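You operate a simulated robot arm through the tools that you are given. There is no shell and no other tool.

You run a simulated robot arm. Do the job below in one go: nothing can be reset, and whatever is moved stays where it is left.

Task
Fit both castors to the dolly board and tighten the blue ring bolt.
Fine: grey castor in the socket by the clamp, black by the tow bracket; use the orange socket key and put it back in its pocket.

It is judged by the outcome, as a careful person would: the job done as asked, and still so three seconds after it is handed in. It fails if anything else is knocked over, pushed out of place, dropped, spilled or broken.

Robot
A 6-joint arm with a fingered hand, fixed in place. Base frame: the origin is at the foot of the arm, x ahead of it, y to its left, z up; the work surface is at about z = 0.93. Readings come in m, rad, newtons and seconds.
With the tool pointing down near the work surface it reaches from about 0.24 to 0.8 m from the base axis. Its first joint turns from -2.897 to 2.897 rad. Payload 4 kg.
Tool frame: the origin (TCP) lies between the finger pads and is the grasp point; the fingertips stand 0.026 m ahead of it; z points along the fingers, y is the line along which they close. Largest opening 0.132 m; the body of the gripper starts 0.073 m behind the TCP. The gripper is a hand of 5 fingers: y runs from the thumb to the fingers, the wrist lies at [0, 0, -0.239] in the tool frame, and closing takes about 1.5 s.
Orientation is told as [roll, pitch, yaw] about the base's x, y, z axes, in that order, counted from this pose: with the fingers straight down and closing along the base's y, the tool's x points along the base's -x, its y along +y and its z along -z.

Tools
- The arm moves only by the tool jog_arm. Its argument "targets" is a list of rows, each an object (a shift or turn left out is 0, a gripper value left out holds the last) with "offset": the shift along the tool's x, y, z in cm, a list of three; "rotation": the turn, a rotation vector about the tool's x, y, z in rad, a list of three. In form: [{"offset": [tx, ty, tz], "rotation": [rx, ry, rz]}, ...]. A call has 1 to 20 rows; each row shifts and turns the commanded pose from where the row before left it, along the tool's axes as they then stand. "fingers" is the finger opening in cm, from 0 to 13.2, set as the call begins (left out, the last holds). Each row takes 0.2 s and may step no farther than 0.05 m and 0.15 rad from the row before; otherwise, or with a gripper value out of range, the whole call is refused. Where a pose cannot be reached the arm comes as near as it can. A force on the tool above 40 N (or 10 N above the force at the start of the call, whichever is more), or a blocked arm, ends the call early, and 0.2 s more pass. The fingers move at their own pace (about 0.045 m/s each) and stop on an object; they squeeze with about 26 N. The grip force told is the motor's: it shows also when the fingers shut on nothing. Time passes only in rows, and 0.2 s behind the last, so rows that do not move let the fingers close. It gives the time, the measured TCP pose, the force on the tool (base axes), the opening and the grip force at its end, in the units of the frame above (readings bear some noise), with the torque about the TCP (base axes, N m) and any sound that the robot's microphone picked up, and new pictures: "show" is both (left out), scene, wrist or none.
- Cameras (640 x 400 px; columns grow to the right, rows downward): "scene" is fixed at [0.2203, -0.5006, 1.5287]; the picture's right is [0.91, -0.42, 0.00], its down [-0.28, -0.61, -0.74] and it looks along [0.31, 0.67, -0.68] (base axes); focal length 351 px, centre (320, 200). "wrist" rides on the gripper at [0.084, 0.002, -0.097] in the tool frame; the picture's right is [-0.02, 1.00, 0.00], its down [-0.75, -0.02, -0.66] and it looks along [-0.66, -0.01, 0.75] (tool axes); focal length 270 px, centre (320, 200). There is no depth. A picture from a camera that has moved, and an enlarged one, comes with that camera's place and axes in the base frame and with its lens.
- curl_fingers(finger1, finger2, finger3, finger4, thumb_bend): sets how far each is bent, from 0 (flat) to 1 (curled in); at 0.3 the hand is open as for a grip, at 0.7 the pads meet at the TCP. One left out holds its place. A second passes; each finger stops where it meets its share of the squeeze, and holds until it gets a number again. A gripper value or a shape takes the hand back. It gives what a move gives, with no picture; readings hold the bend of each and the force on the fingers (four entries, about 0 where the hand has none), thumb and palm.
- set_grasp(shape): the hand has 5 fingers and takes this shape, open, in about a second: jaw (thumb against the fingers, like two jaws); tri (thumb and two fingers); tip (a fingertip pinch); poke (one finger out to press); point (the index stretched); flat (the hand flat); cup (the hand cupped); fist (a fist). The gripper value then closes the fingers along that shape, each until it touches; the sizes above hold for jaw. It gives what a move gives, with no picture.
- inspect(camera, box): a new picture of the part [left, top, right, bottom] of that camera's present view, enlarged. The clock stands still meanwhile.
- sign_off(): hands the job in; it is judged then, once.

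Nothing tells you positions but the pictures and the camera data. Unless the task says otherwise, let go and move clear before handing in.

The tools are called after "Request:" as a command line: name --argument value ..., lists and objects as JSON in quotes. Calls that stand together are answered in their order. jog_arm: Moves the arm, as the interface text tells. Its arguments: {"type":"object","properties":{"targets":{"type":"array","items":{"type":"object","properties":{"offset":{"type":"array","items":{"type":"number"}},"rotation":{"type":"array","items":{"type":"number"}}}}},"fingers":{"type":"number"},"show":{"type":"string","enum":["both","scene","wrist","none"]}},"required":["targets"]} The other tools are called the same way: set_grasp (shape) gives the hand a shape; curl_fingers (finger1, finger2, finger3, finger4, thumb_bend) moves the fingers one by one; inspect (camera, box) takes an enlarged picture of a part of a camera's view; sign_off () hands the job in.

At the start:

```text
time: 0.0
ee_pos: [0.4986, -0.0017, 1.2143]
tool_rot: [0.001, 0.001, 0.0]
contact_force: [-0.4, 0.3, 0.4]
ft_torque: [-0.02, 0.01, 0.0]
opening: 0.132
finger_force: 0.0
shape: jaw
bend: [0.3, 0.3, 0.3, 0.3, 0.3]
finger forces: [0.0, 0.0, 0.0, 0.0, 0.0, 0.0]
```

scene: 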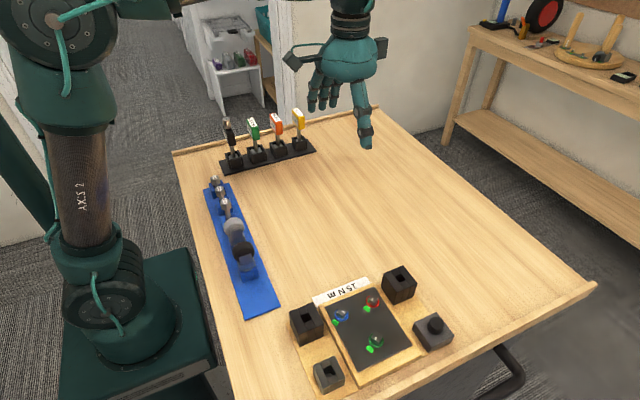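
wrist: 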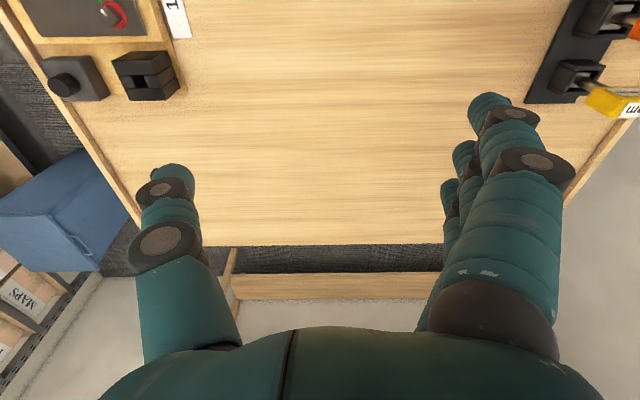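

I see a table with a rack of colored keys at the back, a blue tray with parts on the left, and a board with sockets near the camera. I'll look closer at each part before moving.

Request:
inspect --camera "scene" --box '[280, 250, 470, 400]'

Request:
inspect --camera "scene" --box '[190, 170, 290, 320]'

Request:
inspect --camera "scene" --box '[200, 100, 330, 180]'

```text
2.67 times, centred on (375, 325) of scene
camera zoom: at [0.2203, -0.5006, 1.5287], right [0.91, -0.42, 0.0], down [-0.28, -0.61, -0.74], along [0.31, 0.67, -0.68], focal length 937 px, centre (173, -133)
```

zoom: 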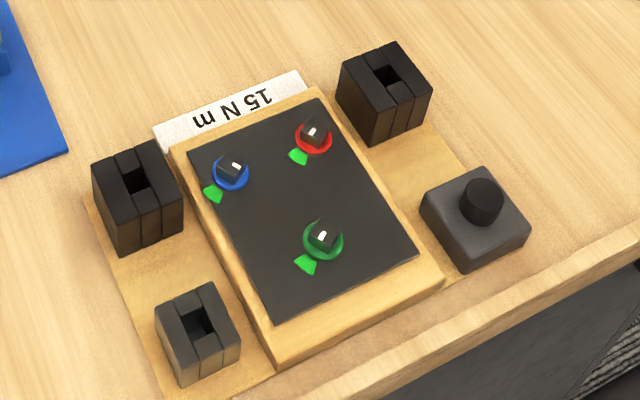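

```text
2.67 times, centred on (240, 245) of scene
camera zoom: at [0.2203, -0.5006, 1.5287], right [0.91, -0.42, 0.0], down [-0.28, -0.61, -0.74], along [0.31, 0.67, -0.68], focal length 937 px, centre (533, 80)
```

zoom: 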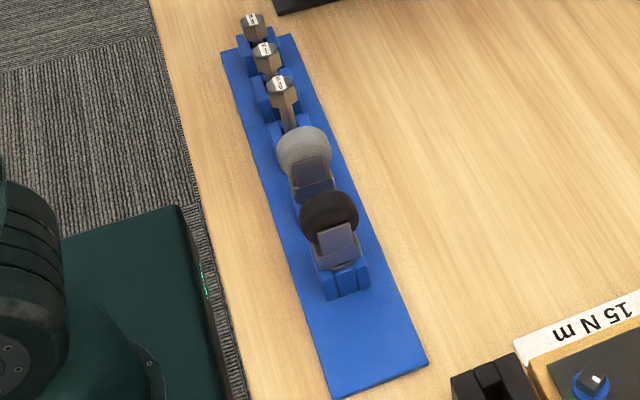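

```text
4.92 times, centred on (265, 140) of scene
camera zoom: at [0.2203, -0.5006, 1.5287], right [0.91, -0.42, 0.0], down [-0.28, -0.61, -0.74], along [0.31, 0.67, -0.68], focal length 1729 px, centre (591, 495)
```

zoom: 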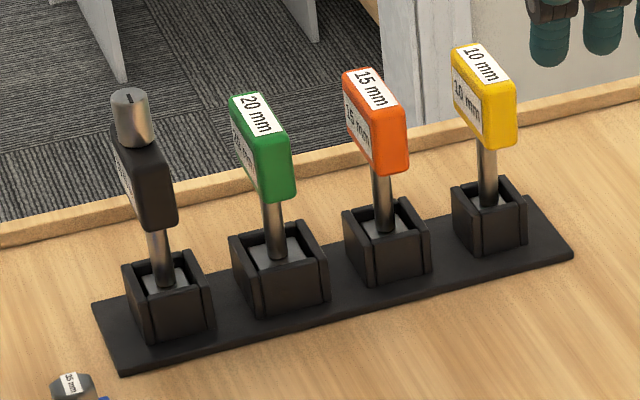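

The board has four corner blocks, with three ring bolts (blue, red, green) between them. The blue rack holds the castors, and the keys stand in the back rack. I need to tell the clamp from the tow bracket, so I'll move the wrist camera over the board.

Request:
jog_arm --targets '[{"offset": [2.5, -3.8, 0]}, {"offset": [2.5, -3.8, 0]}, {"offset": [2.5, -3.8, 0]}, {"offset": [2.5, -3.8, 0]}, {"offset": [2.5, -3.8, 0]}, {"offset": [2.5, -3.8, 0]}, {"offset": [2.5, -3.8, 0]}]'

```text
time: 1.6
ee_pos: [0.321, -0.2689, 1.2154]
tool_rot: [0.0, -0.001, 0.0]
contact_force: [-0.3, 0.5, -0.9]
ft_torque: [0.02, -0.02, 0.02]
opening: 0.1317
finger_force: 0.0
shape: jaw
bend: [0.3, 0.3, 0.3, 0.3, 0.3]
finger forces: [0.1, 0.0, 0.1, 0.0, 0.0, 0.0]
camera wrist: at [0.2366, -0.2678, 1.3111], right [0.02, 1.0, 0.0], down [0.75, -0.01, 0.66], along [0.66, -0.01, -0.75], focal length 270 px, centre (320, 200)
```

scene: 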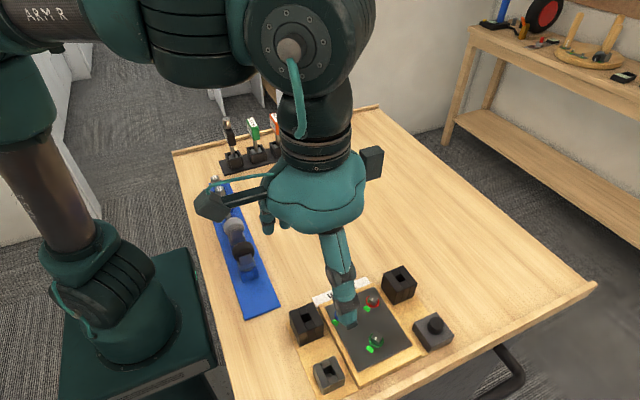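
wrist: 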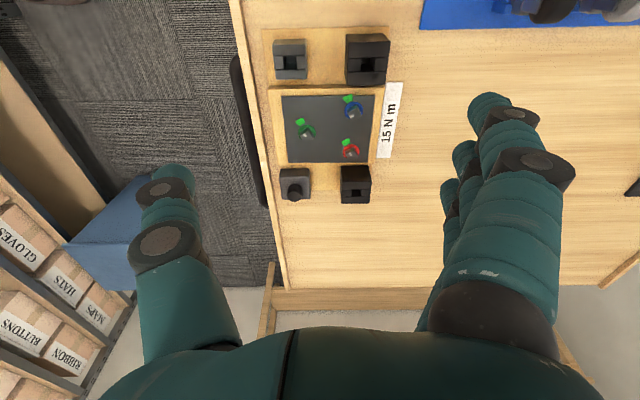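

Request:
inspect --camera "wrist" --box '[250, 20, 410, 220]'

Request:
inspect --camera "wrist" --box '[420, 0, 640, 60]'

```text
2.00 times, centred on (330, 120) of wrist
camera zoom: at [0.2366, -0.2678, 1.3111], right [0.02, 1.0, 0.0], down [0.75, -0.01, 0.66], along [0.66, -0.01, -0.75], focal length 541 px, centre (300, 360)
```

zoom: 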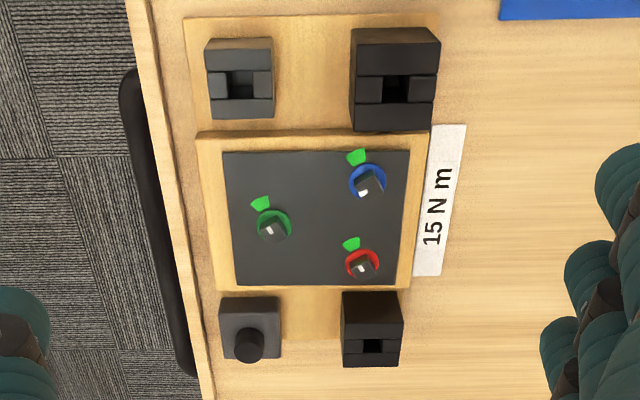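

```text
2.91 times, centred on (530, 30) of wrist
camera zoom: at [0.2366, -0.2678, 1.3111], right [0.02, 1.0, 0.0], down [0.75, -0.01, 0.66], along [0.66, -0.01, -0.75], focal length 786 px, centre (-291, 694)
```

zoom: 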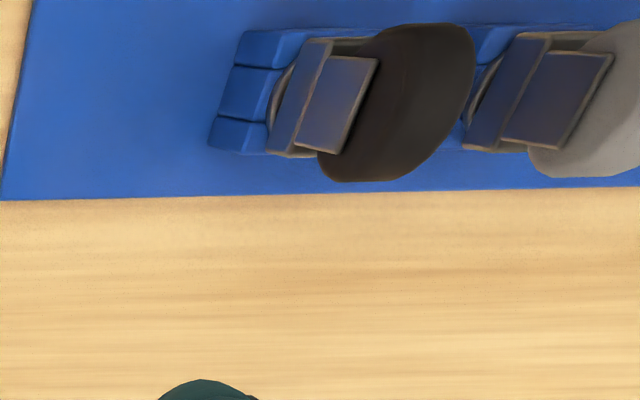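

The four corner blocks look similar from here, so I'll zoom in on each one to identify the clamp and the tow bracket.

Request:
inspect --camera "scene" --box '[305, 345, 355, 400]'

Request:
inspect --camera "scene" --box '[405, 305, 460, 355]'

Request:
inspect --camera "scene" --box '[280, 295, 330, 350]'

Request:
inspect --camera "scene" --box '[375, 258, 425, 308]'

Request:
inspect --camera "wrist" --box '[265, 30, 325, 90]'

Request:
inspect --camera "wrist" --box '[270, 155, 380, 215]'

```text
7.27 times, centred on (330, 372) of scene
camera zoom: at [0.2203, -0.5006, 1.5287], right [0.91, -0.42, 0.0], down [-0.28, -0.61, -0.74], along [0.31, 0.67, -0.68], focal length 2555 px, centre (247, -1054)
```

zoom: 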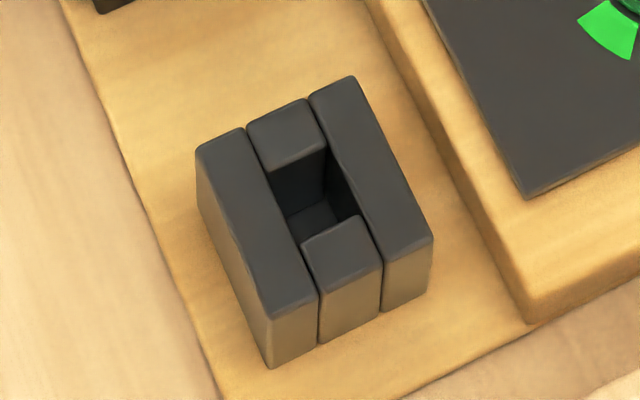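

```text
8.00 times, centred on (432, 330) of scene
camera zoom: at [0.2203, -0.5006, 1.5287], right [0.91, -0.42, 0.0], down [-0.28, -0.61, -0.74], along [0.31, 0.67, -0.68], focal length 2810 px, centre (-580, -840)
```

zoom: 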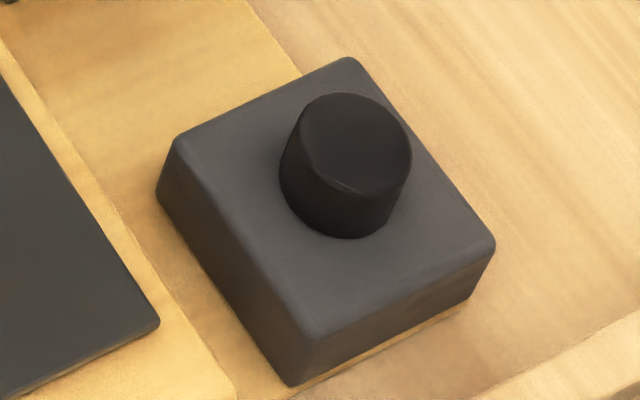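

```text
7.27 times, centred on (305, 322) of scene
camera zoom: at [0.2203, -0.5006, 1.5287], right [0.91, -0.42, 0.0], down [-0.28, -0.61, -0.74], along [0.31, 0.67, -0.68], focal length 2555 px, centre (429, -691)
```

zoom: 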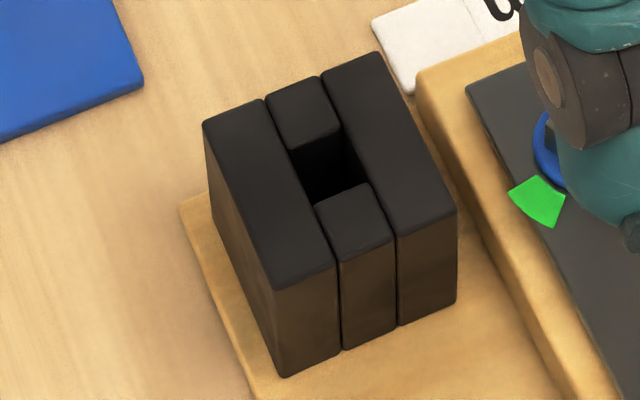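

```text
8.00 times, centred on (400, 283) of scene
camera zoom: at [0.2203, -0.5006, 1.5287], right [0.91, -0.42, 0.0], down [-0.28, -0.61, -0.74], along [0.31, 0.67, -0.68], focal length 2810 px, centre (-320, -464)
```

zoom: 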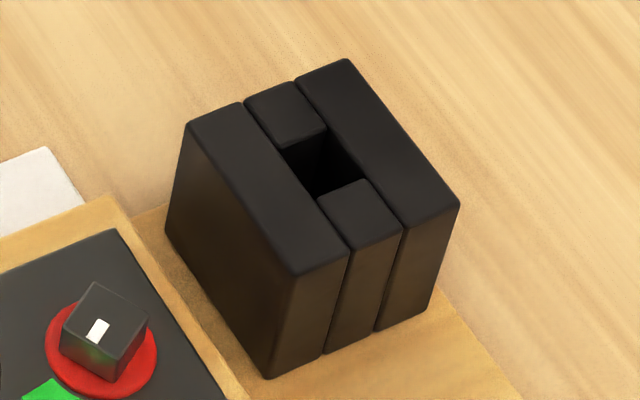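

```text
6.67 times, centred on (295, 60) of wrist
camera zoom: at [0.2366, -0.2678, 1.3111], right [0.02, 1.0, 0.0], down [0.75, -0.01, 0.66], along [0.66, -0.01, -0.75], focal length 1802 px, centre (487, 1133)
```

zoom: 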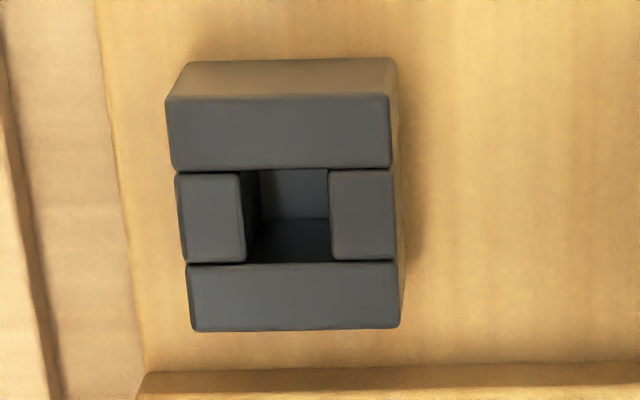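

```text
5.82 times, centred on (325, 185) of wrist
camera zoom: at [0.2366, -0.2678, 1.3111], right [0.02, 1.0, 0.0], down [0.75, -0.01, 0.66], along [0.66, -0.01, -0.75], focal length 1573 px, centre (291, 287)
```

zoom: 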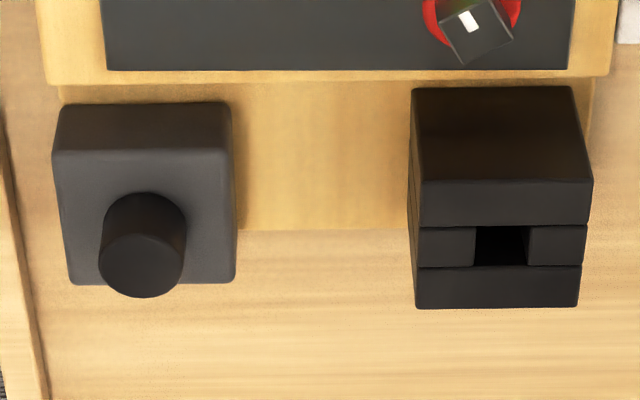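

D (grey block with a knob screw, at about x 0.46, y -0.30) looks like the clamp, and B (hollow grey receiver, at about x 0.34, y -0.29) looks like the tow bracket. The castor sockets would then be C (black, far side, beside D) and A (black, near side, beside B). Next I'll yaw the hand by 90° so the wrist camera can see the castor rack.

Request:
jog_arm --targets '[{"offset": [0, 0, 0], "rotation": [0, 0, -0.143]}, {"rotation": [0, 0, -0.143]}, {"rotation": [0, 0, -0.143]}, {"rotation": [0, 0, -0.143]}, {"rotation": [0, 0, -0.143]}, {"rotation": [0, 0, -0.143]}, {"rotation": [0, 0, -0.143]}, {"rotation": [0, 0, -0.143]}, {"rotation": [0, 0, -0.143]}, {"rotation": [0, 0, -0.143]}, {"rotation": [0, 0, -0.141]}]'

```text
time: 4.0
ee_pos: [0.3309, -0.2668, 1.2337]
tool_rot: [0.001, 0.0, 1.573]
contact_force: [0.4, 0.1, 0.1]
ft_torque: [0.01, 0.01, 0.01]
opening: 0.1322
finger_force: 0.0
shape: jaw
bend: [0.3, 0.3, 0.3, 0.3, 0.3]
finger forces: [0.0, 0.1, 0.0, 0.0, 0.1, 0.0]
out of reach, approached as far as the arm can: row 6, 7, 8, 9
camera wrist: at [0.3285, -0.3516, 1.3301], right [-1.0, 0.02, 0.0], down [0.01, 0.75, 0.66], along [0.01, 0.66, -0.75], focal length 270 px, centre (320, 200)
```

scene: 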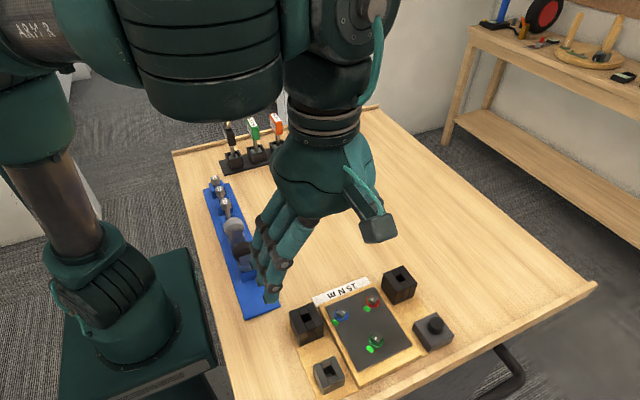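
wrist: 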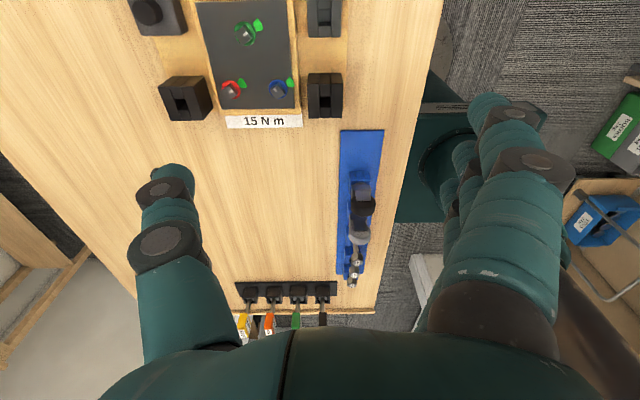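

This view shows the whole layout. I'll zoom in on the castors, the board and the keys.

Request:
inspect --camera "wrist" --box '[320, 150, 400, 300]'

Request:
inspect --camera "wrist" --box '[130, 0, 350, 140]'

Request:
inspect --camera "wrist" --box '[225, 260, 345, 345]'

```text
2.67 times, centred on (360, 225) of wrist
camera zoom: at [0.3285, -0.3516, 1.3301], right [-1.0, 0.02, 0.0], down [0.01, 0.75, 0.66], along [0.01, 0.66, -0.75], focal length 721 px, centre (213, 133)
```

zoom: 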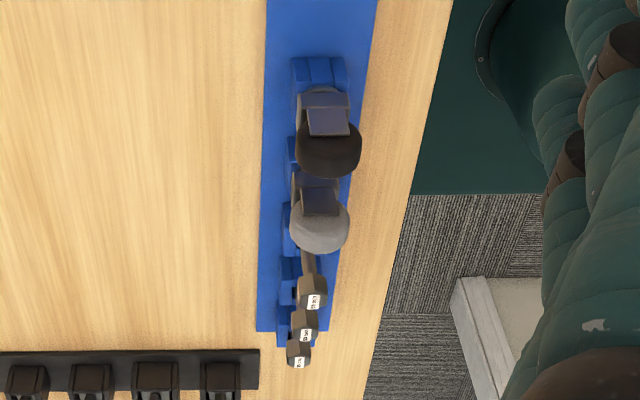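

```text
2.86 times, centred on (240, 70) of wrist
camera zoom: at [0.3285, -0.3516, 1.3301], right [-1.0, 0.02, 0.0], down [0.01, 0.75, 0.66], along [0.01, 0.66, -0.75], focal length 772 px, centre (549, 571)
```

zoom: 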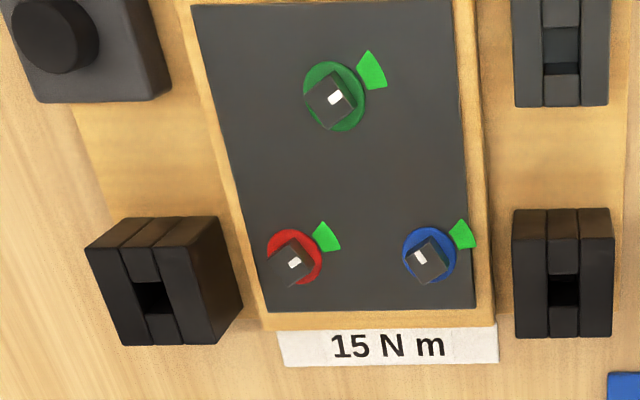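

```text
4.71 times, centred on (285, 302) of wrist
camera zoom: at [0.3285, -0.3516, 1.3301], right [-1.0, 0.02, 0.0], down [0.01, 0.75, 0.66], along [0.01, 0.66, -0.75], focal length 1272 px, centre (485, -282)
```

zoom: 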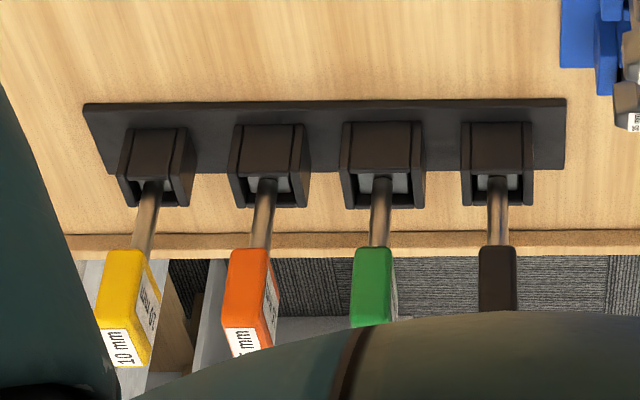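

The coordinates triangulate well: socket A is at about (0.325, -0.215), socket C at (0.515, -0.214), and the blue bolt at (0.387, -0.225). The black castor is at about (0.266, -0.077), the grey castor at (0.265, -0.002), and the orange key at (0.453, 0.275). I'll do the bolt first while the board is clear, so I'm moving closer to the keys for a better look.

Request:
jog_arm --targets '[{"offset": [-4.3, -1.7, 0]}, {"offset": [-4.3, -1.7, 0]}, {"offset": [-4.3, -1.7, 0]}, {"offset": [-4.3, -1.7, 0]}, {"offset": [-4.3, -1.7, 0]}, {"offset": [-4.3, -1.7, 0]}, {"offset": [-4.3, -1.7, 0]}]'

```text
time: 5.6
ee_pos: [0.4505, 0.0341, 1.2357]
tool_rot: [0.0, -0.001, 1.574]
contact_force: [0.6, -0.1, -0.9]
ft_torque: [-0.01, -0.02, 0.01]
opening: 0.1319
finger_force: 0.0
shape: jaw
bend: [0.3, 0.3, 0.3, 0.3, 0.3]
finger forces: [0.1, 0.0, 0.1, 0.1, 0.0, 0.0]
camera wrist: at [0.4485, -0.051, 1.3311], right [-1.0, 0.02, 0.0], down [0.01, 0.75, 0.66], along [0.01, 0.66, -0.75], focal length 270 px, centre (320, 200)
```

scene: 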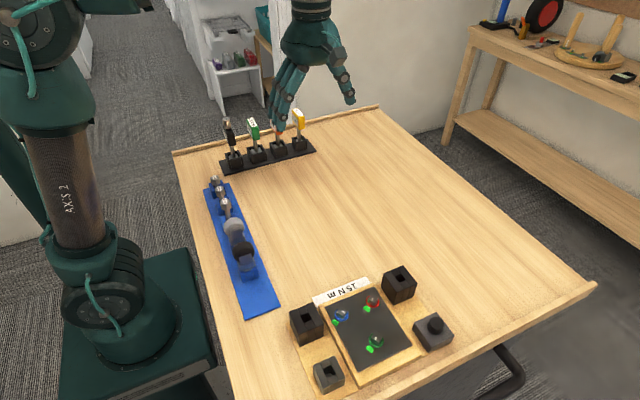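
wrist: 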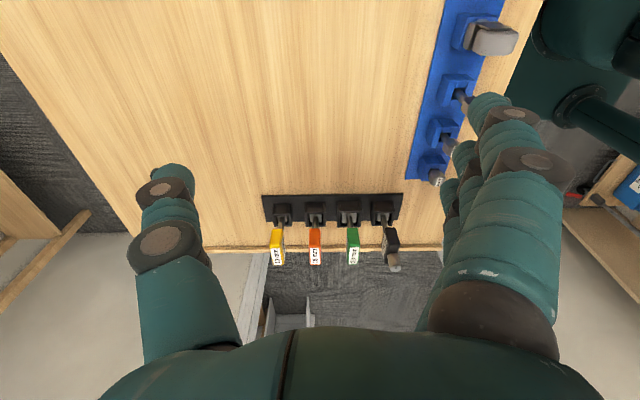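

Request:
inspect --camera "wrist" --box '[255, 185, 415, 285]'

Request:
inspect --camera "wrist" --box '[400, 0, 540, 190]'

Request:
inspect --camera "scene" --box '[205, 170, 275, 290]'

Request:
inspect --camera "scene" --box '[325, 285, 395, 360]'

```text
4.00 times, centred on (335, 235) of wrist
camera zoom: at [0.4485, -0.051, 1.3311], right [-1.0, 0.02, 0.0], down [0.01, 0.75, 0.66], along [0.01, 0.66, -0.75], focal length 1081 px, centre (260, 60)
```

zoom: 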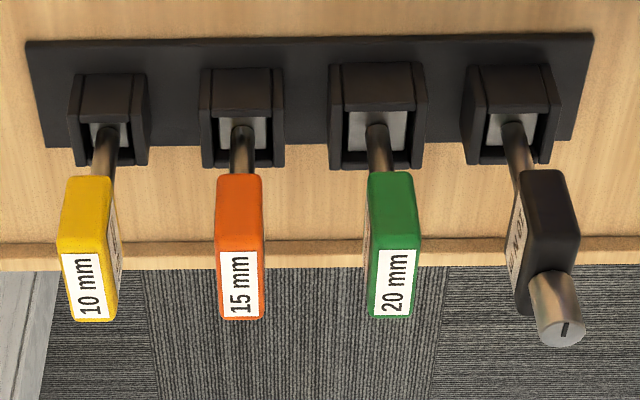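

```text
2.11 times, centred on (470, 95) of wrist
camera zoom: at [0.4485, -0.051, 1.3311], right [-1.0, 0.02, 0.0], down [0.01, 0.75, 0.66], along [0.01, 0.66, -0.75], focal length 569 px, centre (4, 421)
```

zoom: 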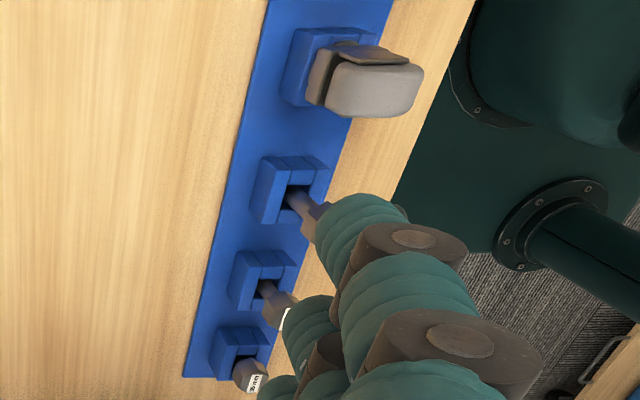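

```text
3.33 times, centred on (240, 230) of scene
camera zoom: at [0.2203, -0.5006, 1.5287], right [0.91, -0.42, 0.0], down [-0.28, -0.61, -0.74], along [0.31, 0.67, -0.68], focal length 1171 px, centre (587, 100)
```

zoom: 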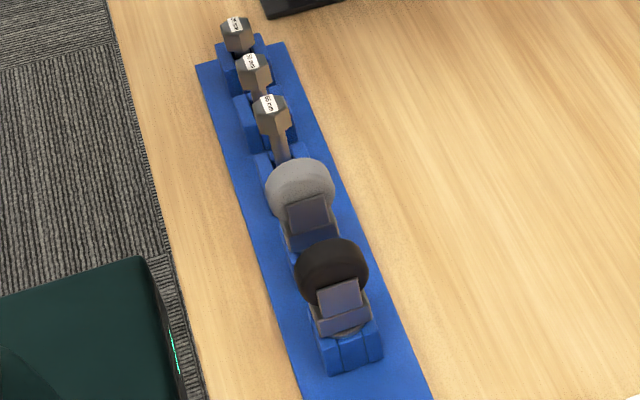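

```text
5.33 times, centred on (360, 322) of scene
camera zoom: at [0.2203, -0.5006, 1.5287], right [0.91, -0.42, 0.0], down [-0.28, -0.61, -0.74], along [0.31, 0.67, -0.68], focal length 1873 px, centre (107, -453)
```

zoom: 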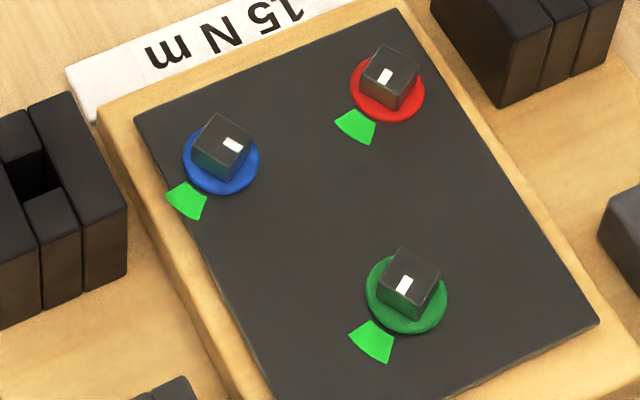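

The keys stand in a row along x, with orange at about (0.461, 0.31). Its handle is thin in x, about 4.5 cm long in y, with its top near z 1.06. On the blue bolt the white mark should go clockwise to the green wedge. I'll set a narrow opening and move above the orange key.

Request:
jog_arm --targets '[{"offset": [-3.943, -0.15, 1.214]}, {"offset": [-3.943, -0.15, 1.214]}, {"offset": [-3.943, -0.15, 1.214]}, {"offset": [-3.943, -0.15, 1.214]}, {"offset": [-3.943, -0.15, 1.214]}, {"offset": [-3.943, -0.15, 1.214]}, {"offset": [-3.943, -0.15, 1.214]}, {"offset": [0, 0, 0]}]' --fingers 4.2

```text
time: 7.4
ee_pos: [0.4667, 0.3113, 1.1645]
tool_rot: [0.002, 0.002, 1.572]
contact_force: [0.2, 0.6, 0.0]
ft_torque: [0.0, -0.03, 0.02]
opening: 0.0425
finger_force: 0.0
shape: jaw
bend: [0.73, 0.73, 0.73, 0.73, 0.7]
finger forces: [0.0, 0.0, 0.0, 0.0, 0.0, 0.1]
out of reach, approached as far as the arm can: row 2, 3, 4
camera wrist: at [0.4649, 0.2268, 1.2602], right [-1.0, 0.02, 0.0], down [0.02, 0.75, 0.66], along [0.01, 0.66, -0.75], focal length 270 px, centre (320, 200)
```

scene: 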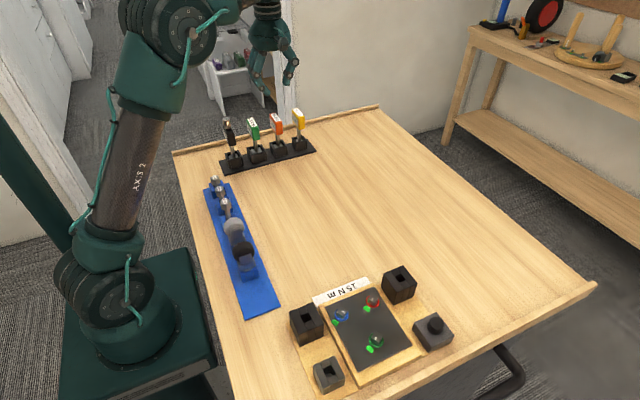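
wrist: 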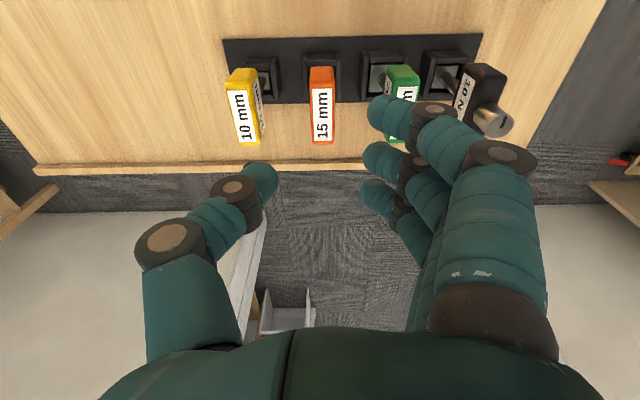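

At this narrow opening the knuckles spread wide enough to touch the neighbouring keys if I gripped across x. I'll turn back to yaw 0 and grip the handle along y, front to back, where there is room.

Request:
jog_arm --targets '[{"rotation": [0, 0, 0.143]}, {"rotation": [0, 0, 0.143]}, {"rotation": [0, 0, 0.143]}, {"rotation": [0, 0, 0.143]}, {"rotation": [0, 0, 0.143]}, {"rotation": [0, 0, 0.143]}, {"rotation": [0, 0, 0.143]}, {"rotation": [0, 0, 0.143]}, {"rotation": [0, 0, 0.143]}, {"rotation": [0, 0, 0.143]}, {"rotation": [0, 0, 0.141]}]' --fingers 9

```text
time: 9.8
ee_pos: [0.4668, 0.3135, 1.1642]
tool_rot: [-0.002, 0.004, -0.003]
contact_force: [-0.7, -0.1, -0.9]
ft_torque: [-0.03, -0.02, -0.02]
opening: 0.0897
finger_force: 0.0
shape: jaw
bend: [0.69, 0.69, 0.69, 0.69, 0.65]
finger forces: [0.0, 0.1, 0.1, 0.0, 0.1, 0.0]
camera wrist: at [0.3815, 0.314, 1.26], right [0.02, 1.0, 0.0], down [0.75, -0.02, 0.66], along [0.66, -0.02, -0.76], focal length 270 px, centre (320, 200)
```

scene: 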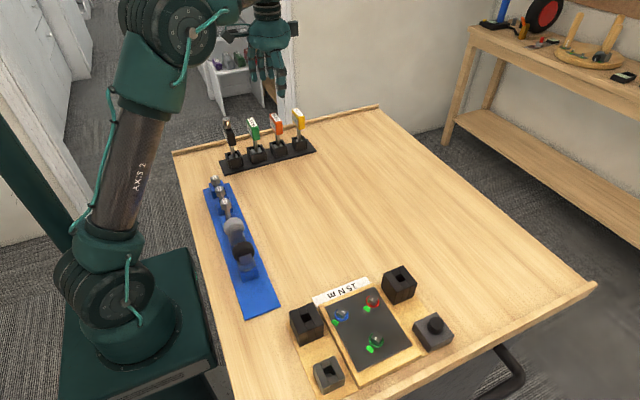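
wrist: 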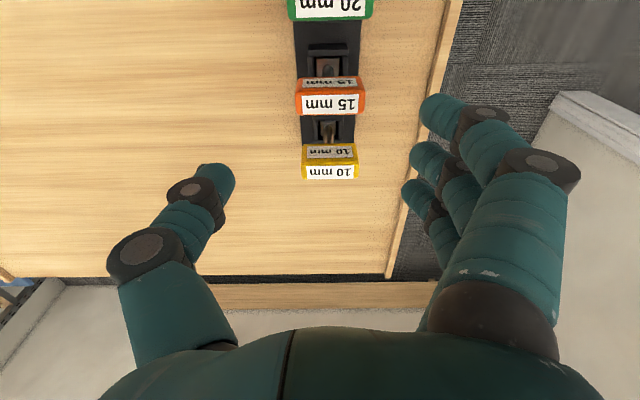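

Request:
inspect --camera "wrist" --box '[270, 0, 390, 190]'

```text
2.11 times, centred on (330, 95) of wrist
camera zoom: at [0.3815, 0.314, 1.26], right [0.02, 1.0, 0.0], down [0.75, -0.02, 0.66], along [0.66, -0.02, -0.76], focal length 569 px, centre (299, 421)
```

zoom: 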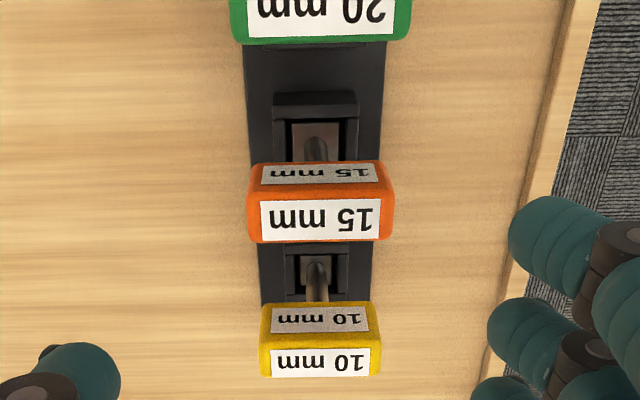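

The orange key's shaft is at about (0.461, 0.3195), with the handle about 5 cm long in y. I'll correct my position and come down part of the way.

Request:
jog_arm --targets '[{"offset": [0.58, 0.6, 1.5]}, {"offset": [0, 0, 2.5]}, {"offset": [0, 0, 2.0]}, {"offset": [0, 0, 0]}]' --fingers 9

```text
time: 10.8
ee_pos: [0.4828, 0.3352, 1.1431]
tool_rot: [-0.001, 0.005, 0.001]
contact_force: [-0.8, -0.1, 0.2]
ft_torque: [0.02, 0.04, -0.07]
opening: 0.0898
finger_force: 0.1
shape: jaw
bend: [0.69, 0.69, 0.69, 0.69, 0.65]
finger forces: [0.0, 0.1, 0.1, 0.1, 0.0, 0.0]
out of reach, approached as far as the arm can: row 1, 2, 3
camera wrist: at [0.3992, 0.3372, 1.2387], right [0.02, 1.0, 0.0], down [0.76, -0.01, 0.65], along [0.65, -0.02, -0.76], focal length 270 px, centre (320, 200)
```

scene: 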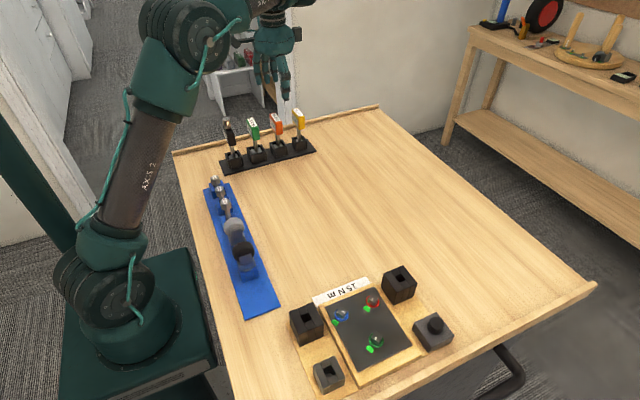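
wrist: 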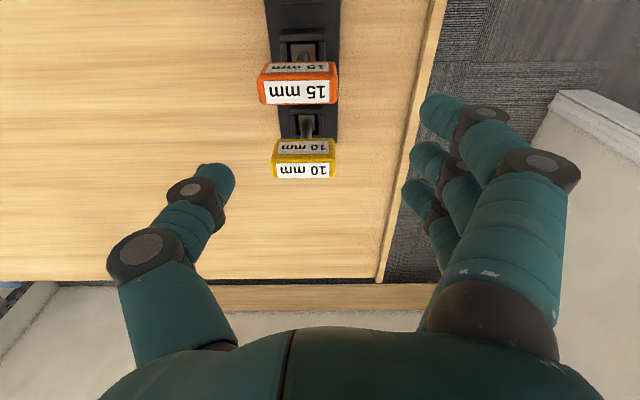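

The arm reported out of reach and drifted outward instead of descending, so this posture is awkward. I'll back off up and toward the starting area to recover a cleaner arm configuration, then approach the key again at yaw 0.

Request:
jog_arm --targets '[{"offset": [0, 0, -4]}, {"offset": [0, -2, -3]}, {"offset": [0, -4.5, 0]}, {"offset": [0, -4.5, 0]}, {"offset": [0, -4.5, 0]}, {"offset": [0, -4.5, 0]}, {"offset": [0, -4.5, 0]}, {"offset": [0, -4.5, 0]}, {"offset": [0, -4.5, 0]}]'

```text
time: 12.8
ee_pos: [0.4857, -0.0013, 1.2128]
tool_rot: [0.001, 0.001, -0.001]
contact_force: [0.4, -0.2, 0.6]
ft_torque: [0.01, -0.03, 0.0]
opening: 0.09
finger_force: 0.1
shape: jaw
bend: [0.69, 0.69, 0.69, 0.69, 0.65]
finger forces: [0.1, 0.0, 0.0, 0.1, 0.0, 0.0]
camera wrist: at [0.4009, 0.0002, 1.3077], right [0.02, 1.0, 0.0], down [0.75, -0.02, 0.66], along [0.66, -0.01, -0.75], focal length 270 px, centre (320, 200)
```

scene: 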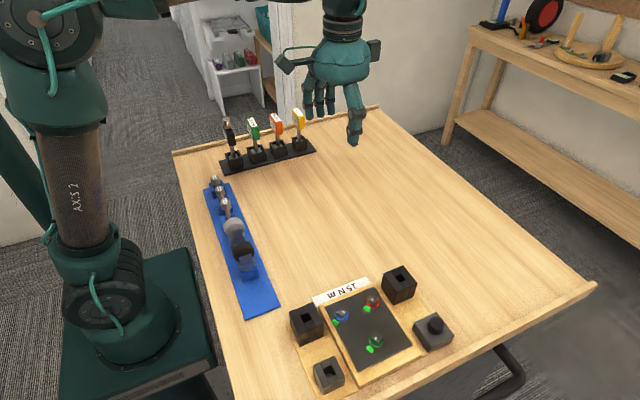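
wrist: 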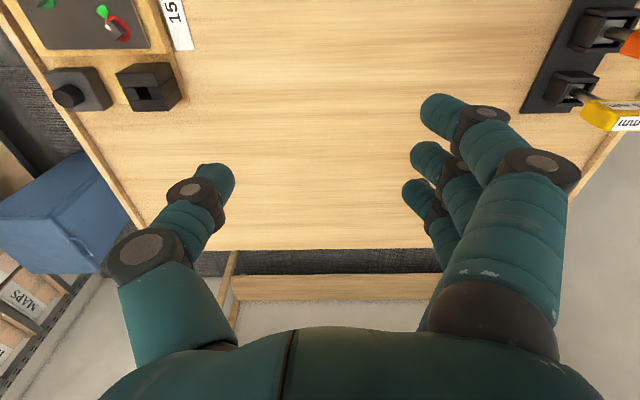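

The arm configuration is back to how it began. I'll descend here over the empty table to z of about 1.11 as a reach test, then slide toward the key at that height.

Request:
jog_arm --targets '[{"offset": [0, 0, 3.4]}, {"offset": [0, 0, 3.4]}, {"offset": [0, 0, 3.4]}, {"offset": [0, 0, 0]}]' --show "scene"

```text
time: 13.8
ee_pos: [0.4835, 0.0001, 1.1081]
tool_rot: [0.0, 0.0, 0.0]
contact_force: [1.0, -0.5, 0.0]
ft_torque: [-0.02, -0.02, 0.0]
opening: 0.0897
finger_force: 0.1
shape: jaw
bend: [0.69, 0.69, 0.69, 0.69, 0.65]
finger forces: [0.1, 0.0, 0.1, 0.0, 0.1, 0.0]
```

scene: 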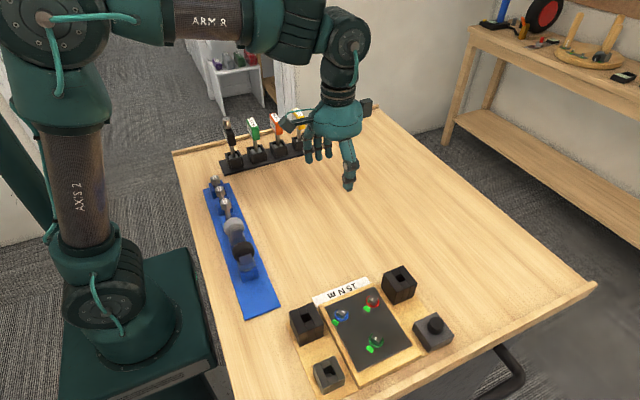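

Request:
jog_arm --targets '[{"offset": [0.32, 4.56, -0.25]}, {"offset": [0.32, 4.56, -0.25]}, {"offset": [0.32, 4.56, -0.25]}, {"offset": [0.32, 4.56, -0.25]}, {"offset": [0.32, 4.56, -0.25]}, {"offset": [0.32, 4.56, 0]}, {"offset": [0.32, 4.56, 0]}, {"offset": [0, 0, 0]}]'

```text
time: 15.6
ee_pos: [0.4619, 0.3231, 1.1252]
tool_rot: [0.001, -0.001, -0.002]
contact_force: [-0.3, -0.5, -0.4]
ft_torque: [0.02, 0.03, -0.01]
opening: 0.0898
finger_force: 0.1
shape: jaw
bend: [0.69, 0.69, 0.69, 0.69, 0.65]
finger forces: [0.0, 0.0, 0.1, 0.0, 0.0, 0.1]
camera wrist: at [0.3768, 0.3238, 1.2204], right [0.02, 1.0, 0.0], down [0.75, -0.02, 0.66], along [0.66, -0.01, -0.75], focal length 270 px, centre (320, 200)
```

scene: 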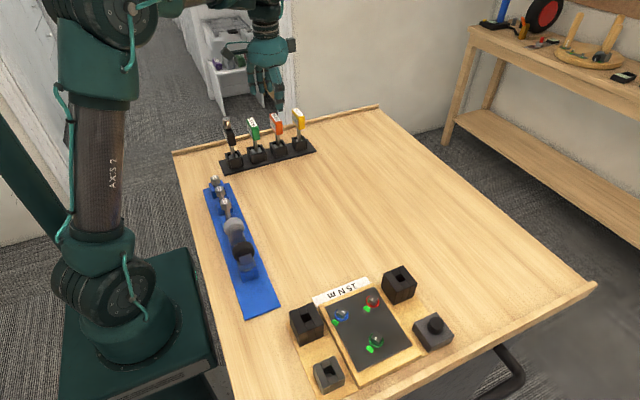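
wrist: 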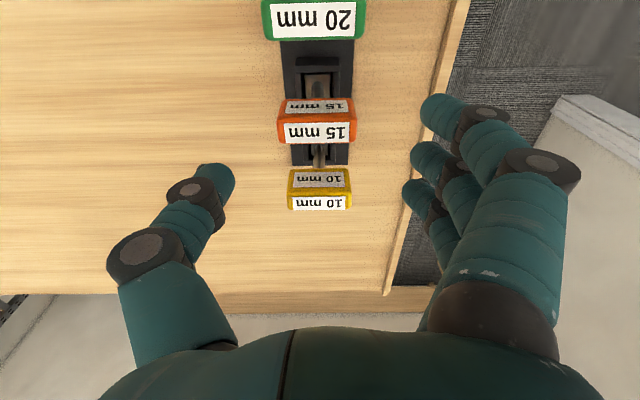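

That approach worked with no reach trouble. I'll measure the key again from here before descending.

Request:
inspect --camera "wrist" --box '[250, 0, 400, 220]'

```text
1.82 times, centred on (325, 110) of wrist
camera zoom: at [0.3768, 0.3238, 1.2204], right [0.02, 1.0, 0.0], down [0.75, -0.02, 0.66], along [0.66, -0.01, -0.75], focal length 491 px, centre (311, 364)
```

zoom: 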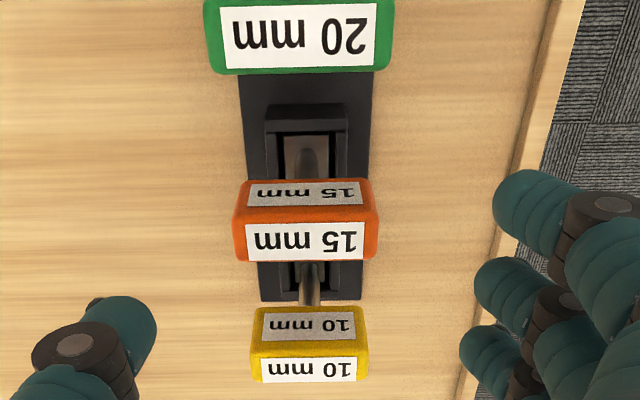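

Request:
jog_arm --targets '[{"offset": [0.1, -0.2, 2.5]}, {"offset": [0, 0, 2.5]}, {"offset": [0, 0, 2.7]}, {"offset": [0, 0, 0]}]'

```text
time: 16.6
ee_pos: [0.463, 0.3177, 1.0468]
tool_rot: [0.0, 0.0, 0.001]
contact_force: [0.5, -0.5, -0.3]
ft_torque: [0.0, 0.02, -0.02]
opening: 0.0896
finger_force: 0.0
shape: jaw
bend: [0.69, 0.69, 0.69, 0.69, 0.65]
finger forces: [0.0, 0.0, 0.1, 0.0, 0.1, 0.0]
camera wrist: at [0.3775, 0.3196, 1.1423], right [0.02, 1.0, 0.0], down [0.75, -0.02, 0.66], along [0.66, -0.01, -0.75], focal length 270 px, centre (320, 200)
```

scene: 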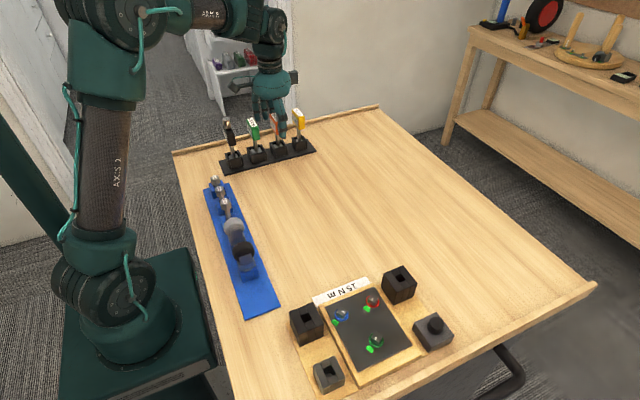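
wrist: 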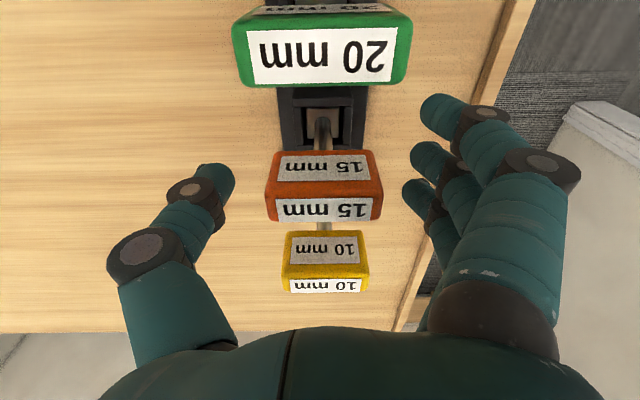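

Request:
inspect --camera "wrist" --box '[180, 60, 460, 260]'

Request:
inspect --camera "scene" --box '[220, 60, 330, 170]'

```text
2.00 times, centred on (320, 160) of wrist
camera zoom: at [0.3775, 0.3196, 1.1423], right [0.02, 1.0, 0.0], down [0.75, -0.02, 0.66], along [0.66, -0.01, -0.75], focal length 541 px, centre (320, 280)
```

zoom: 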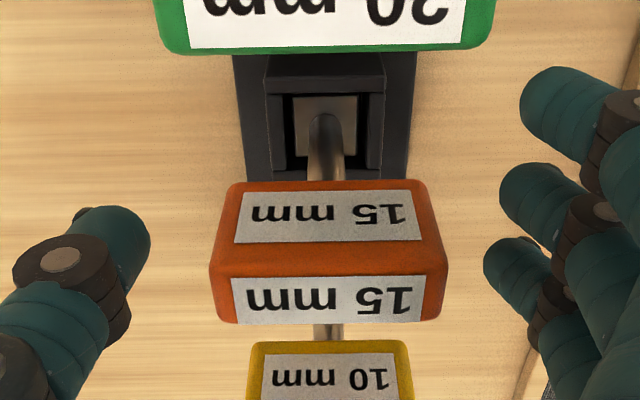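

```text
3.64 times, centred on (275, 115) of scene
camera zoom: at [0.2203, -0.5006, 1.5287], right [0.91, -0.42, 0.0], down [-0.28, -0.61, -0.74], along [0.31, 0.67, -0.68], focal length 1277 px, centre (484, 509)
```

zoom: 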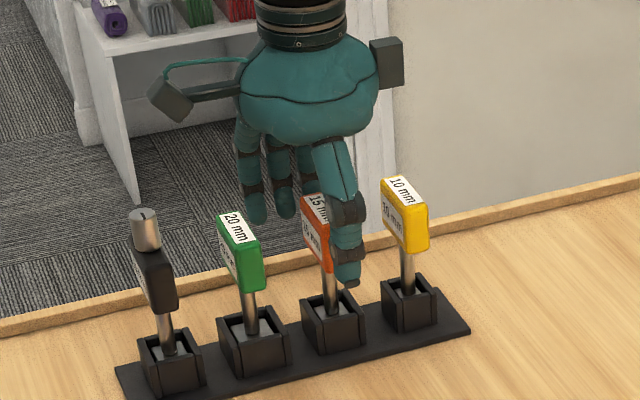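

The handle is centred between thumb and fingers, with its top at about z 1.056 and x at about 0.458. I'll make a small correction and then close on it.

Request:
jog_arm --targets '[{"offset": [0.3, 0, 0.5]}, {"offset": [0, 0, 0]}]' --show "none"

Request:
jog_arm --targets '[{"offset": [0, 0, 0]}, {"offset": [0, 0, 0]}, {"offset": [0, 0, 0]}, {"offset": [0, 0, 0]}, {"offset": [0, 0, 0]}, {"offset": [0, 0, 0]}, {"offset": [0, 0, 0]}]' --fingers 3

```text
time: 17.2
ee_pos: [0.4588, 0.3185, 1.0422]
tool_rot: [0.0, -0.001, 0.001]
contact_force: [-0.7, 0.3, 0.0]
ft_torque: [-0.01, 0.01, 0.03]
opening: 0.0897
finger_force: 0.0
shape: jaw
bend: [0.69, 0.69, 0.69, 0.69, 0.65]
finger forces: [0.0, 0.1, 0.1, 0.1, 0.0, 0.1]
```

```text
time: 18.8
ee_pos: [0.4594, 0.317, 1.0407]
tool_rot: [-0.001, -0.001, 0.0]
contact_force: [0.0, -3.0, -0.8]
ft_torque: [-0.22, 0.0, -0.01]
opening: 0.021
finger_force: 25.8
shape: jaw
bend: [0.66, 0.66, 0.71, 0.66, 0.72]
finger forces: [0.1, 0.9, 13.8, 0.1, 16.9, 0.0]
camera wrist: at [0.3737, 0.3188, 1.1371], right [0.02, 1.0, 0.0], down [0.75, -0.02, 0.66], along [0.66, -0.01, -0.75], focal length 270 px, centre (320, 200)
```

scene: 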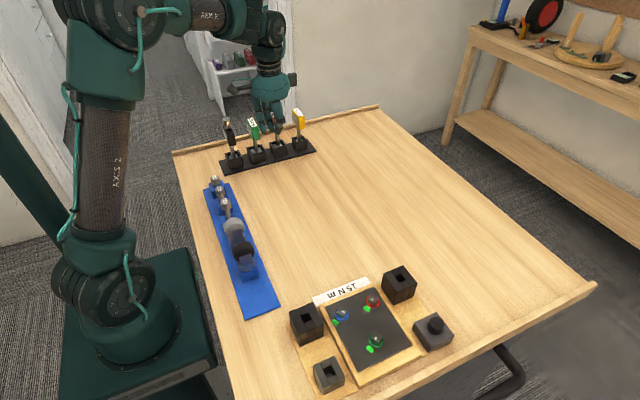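
wrist: 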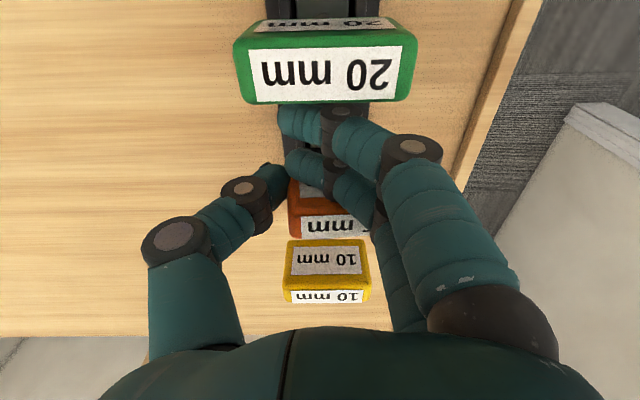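

The grip closed oddly: one middle finger slid past the side of the handle while the other bears on its end. I'll look closely before lifting anything.

Request:
inspect --camera "wrist" --box '[220, 80, 420, 320]'

Request:
inspect --camera "scene" --box '[220, 80, 320, 170]'

```text
1.67 times, centred on (320, 200) of wrist
camera zoom: at [0.3737, 0.3188, 1.1371], right [0.02, 1.0, 0.0], down [0.75, -0.02, 0.66], along [0.66, -0.01, -0.75], focal length 450 px, centre (320, 200)
```

zoom: 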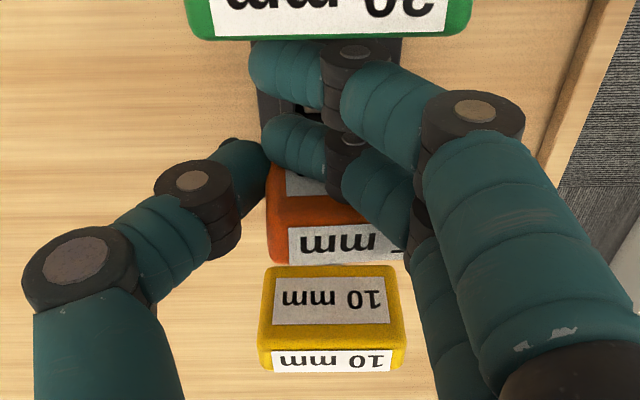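

```text
4.44 times, centred on (270, 125) of scene
camera zoom: at [0.2203, -0.5006, 1.5287], right [0.91, -0.42, 0.0], down [-0.28, -0.61, -0.74], along [0.31, 0.67, -0.68], focal length 1561 px, centre (542, 533)
```

zoom: 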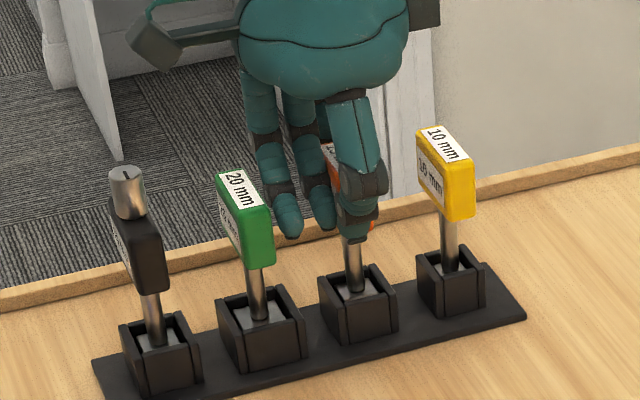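

The handle actually sits about 4 mm further in +x than my hand. I'll open again, let it settle and look.

Request:
jog_arm --targets '[{"offset": [0, 0, 0]}, {"offset": [0, 0, 0]}, {"offset": [0, 0, 0]}, {"offset": [0, 0, 0]}, {"offset": [0, 0, 0]}]' --fingers 9 --show "none"

Request:
inspect --camera "wrist" --box '[180, 60, 460, 260]'

Request:
inspect --camera "scene" --box '[220, 80, 320, 170]'

```text
time: 20.0
ee_pos: [0.4596, 0.3177, 1.0404]
tool_rot: [0.002, -0.001, 0.0]
contact_force: [0.1, -0.2, 1.1]
ft_torque: [-0.02, 0.0, 0.0]
opening: 0.0898
finger_force: 0.0
shape: jaw
bend: [0.68, 0.68, 0.69, 0.68, 0.65]
finger forces: [0.0, 0.0, 0.0, 0.1, 0.0, 0.0]
```

```text
2.00 times, centred on (320, 160) of wrist
camera zoom: at [0.3737, 0.319, 1.1372], right [0.02, 1.0, 0.0], down [0.75, -0.02, 0.66], along [0.66, -0.01, -0.75], focal length 541 px, centre (320, 280)
```

zoom: 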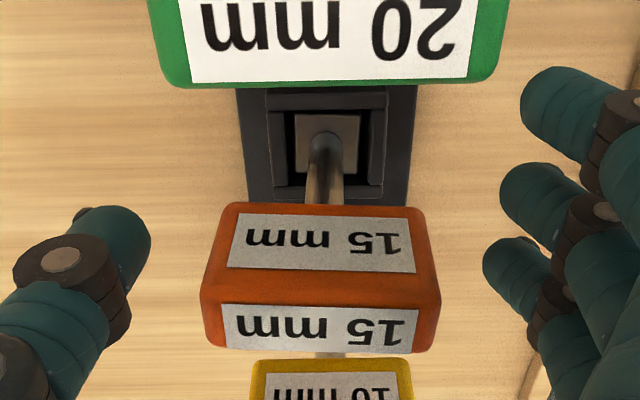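

```text
4.44 times, centred on (270, 125) of scene
camera zoom: at [0.2203, -0.5006, 1.5287], right [0.91, -0.42, 0.0], down [-0.28, -0.61, -0.74], along [0.31, 0.67, -0.68], focal length 1561 px, centre (542, 533)
```

zoom: 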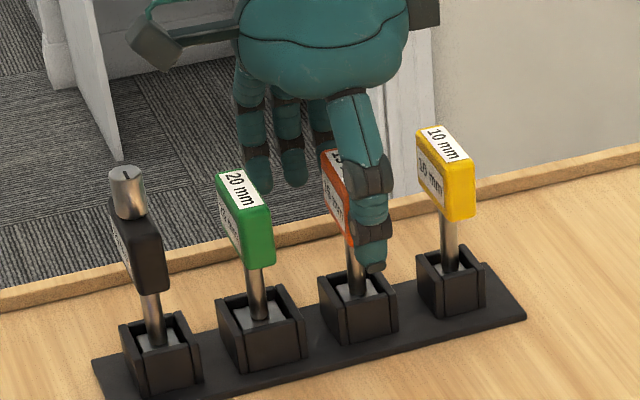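

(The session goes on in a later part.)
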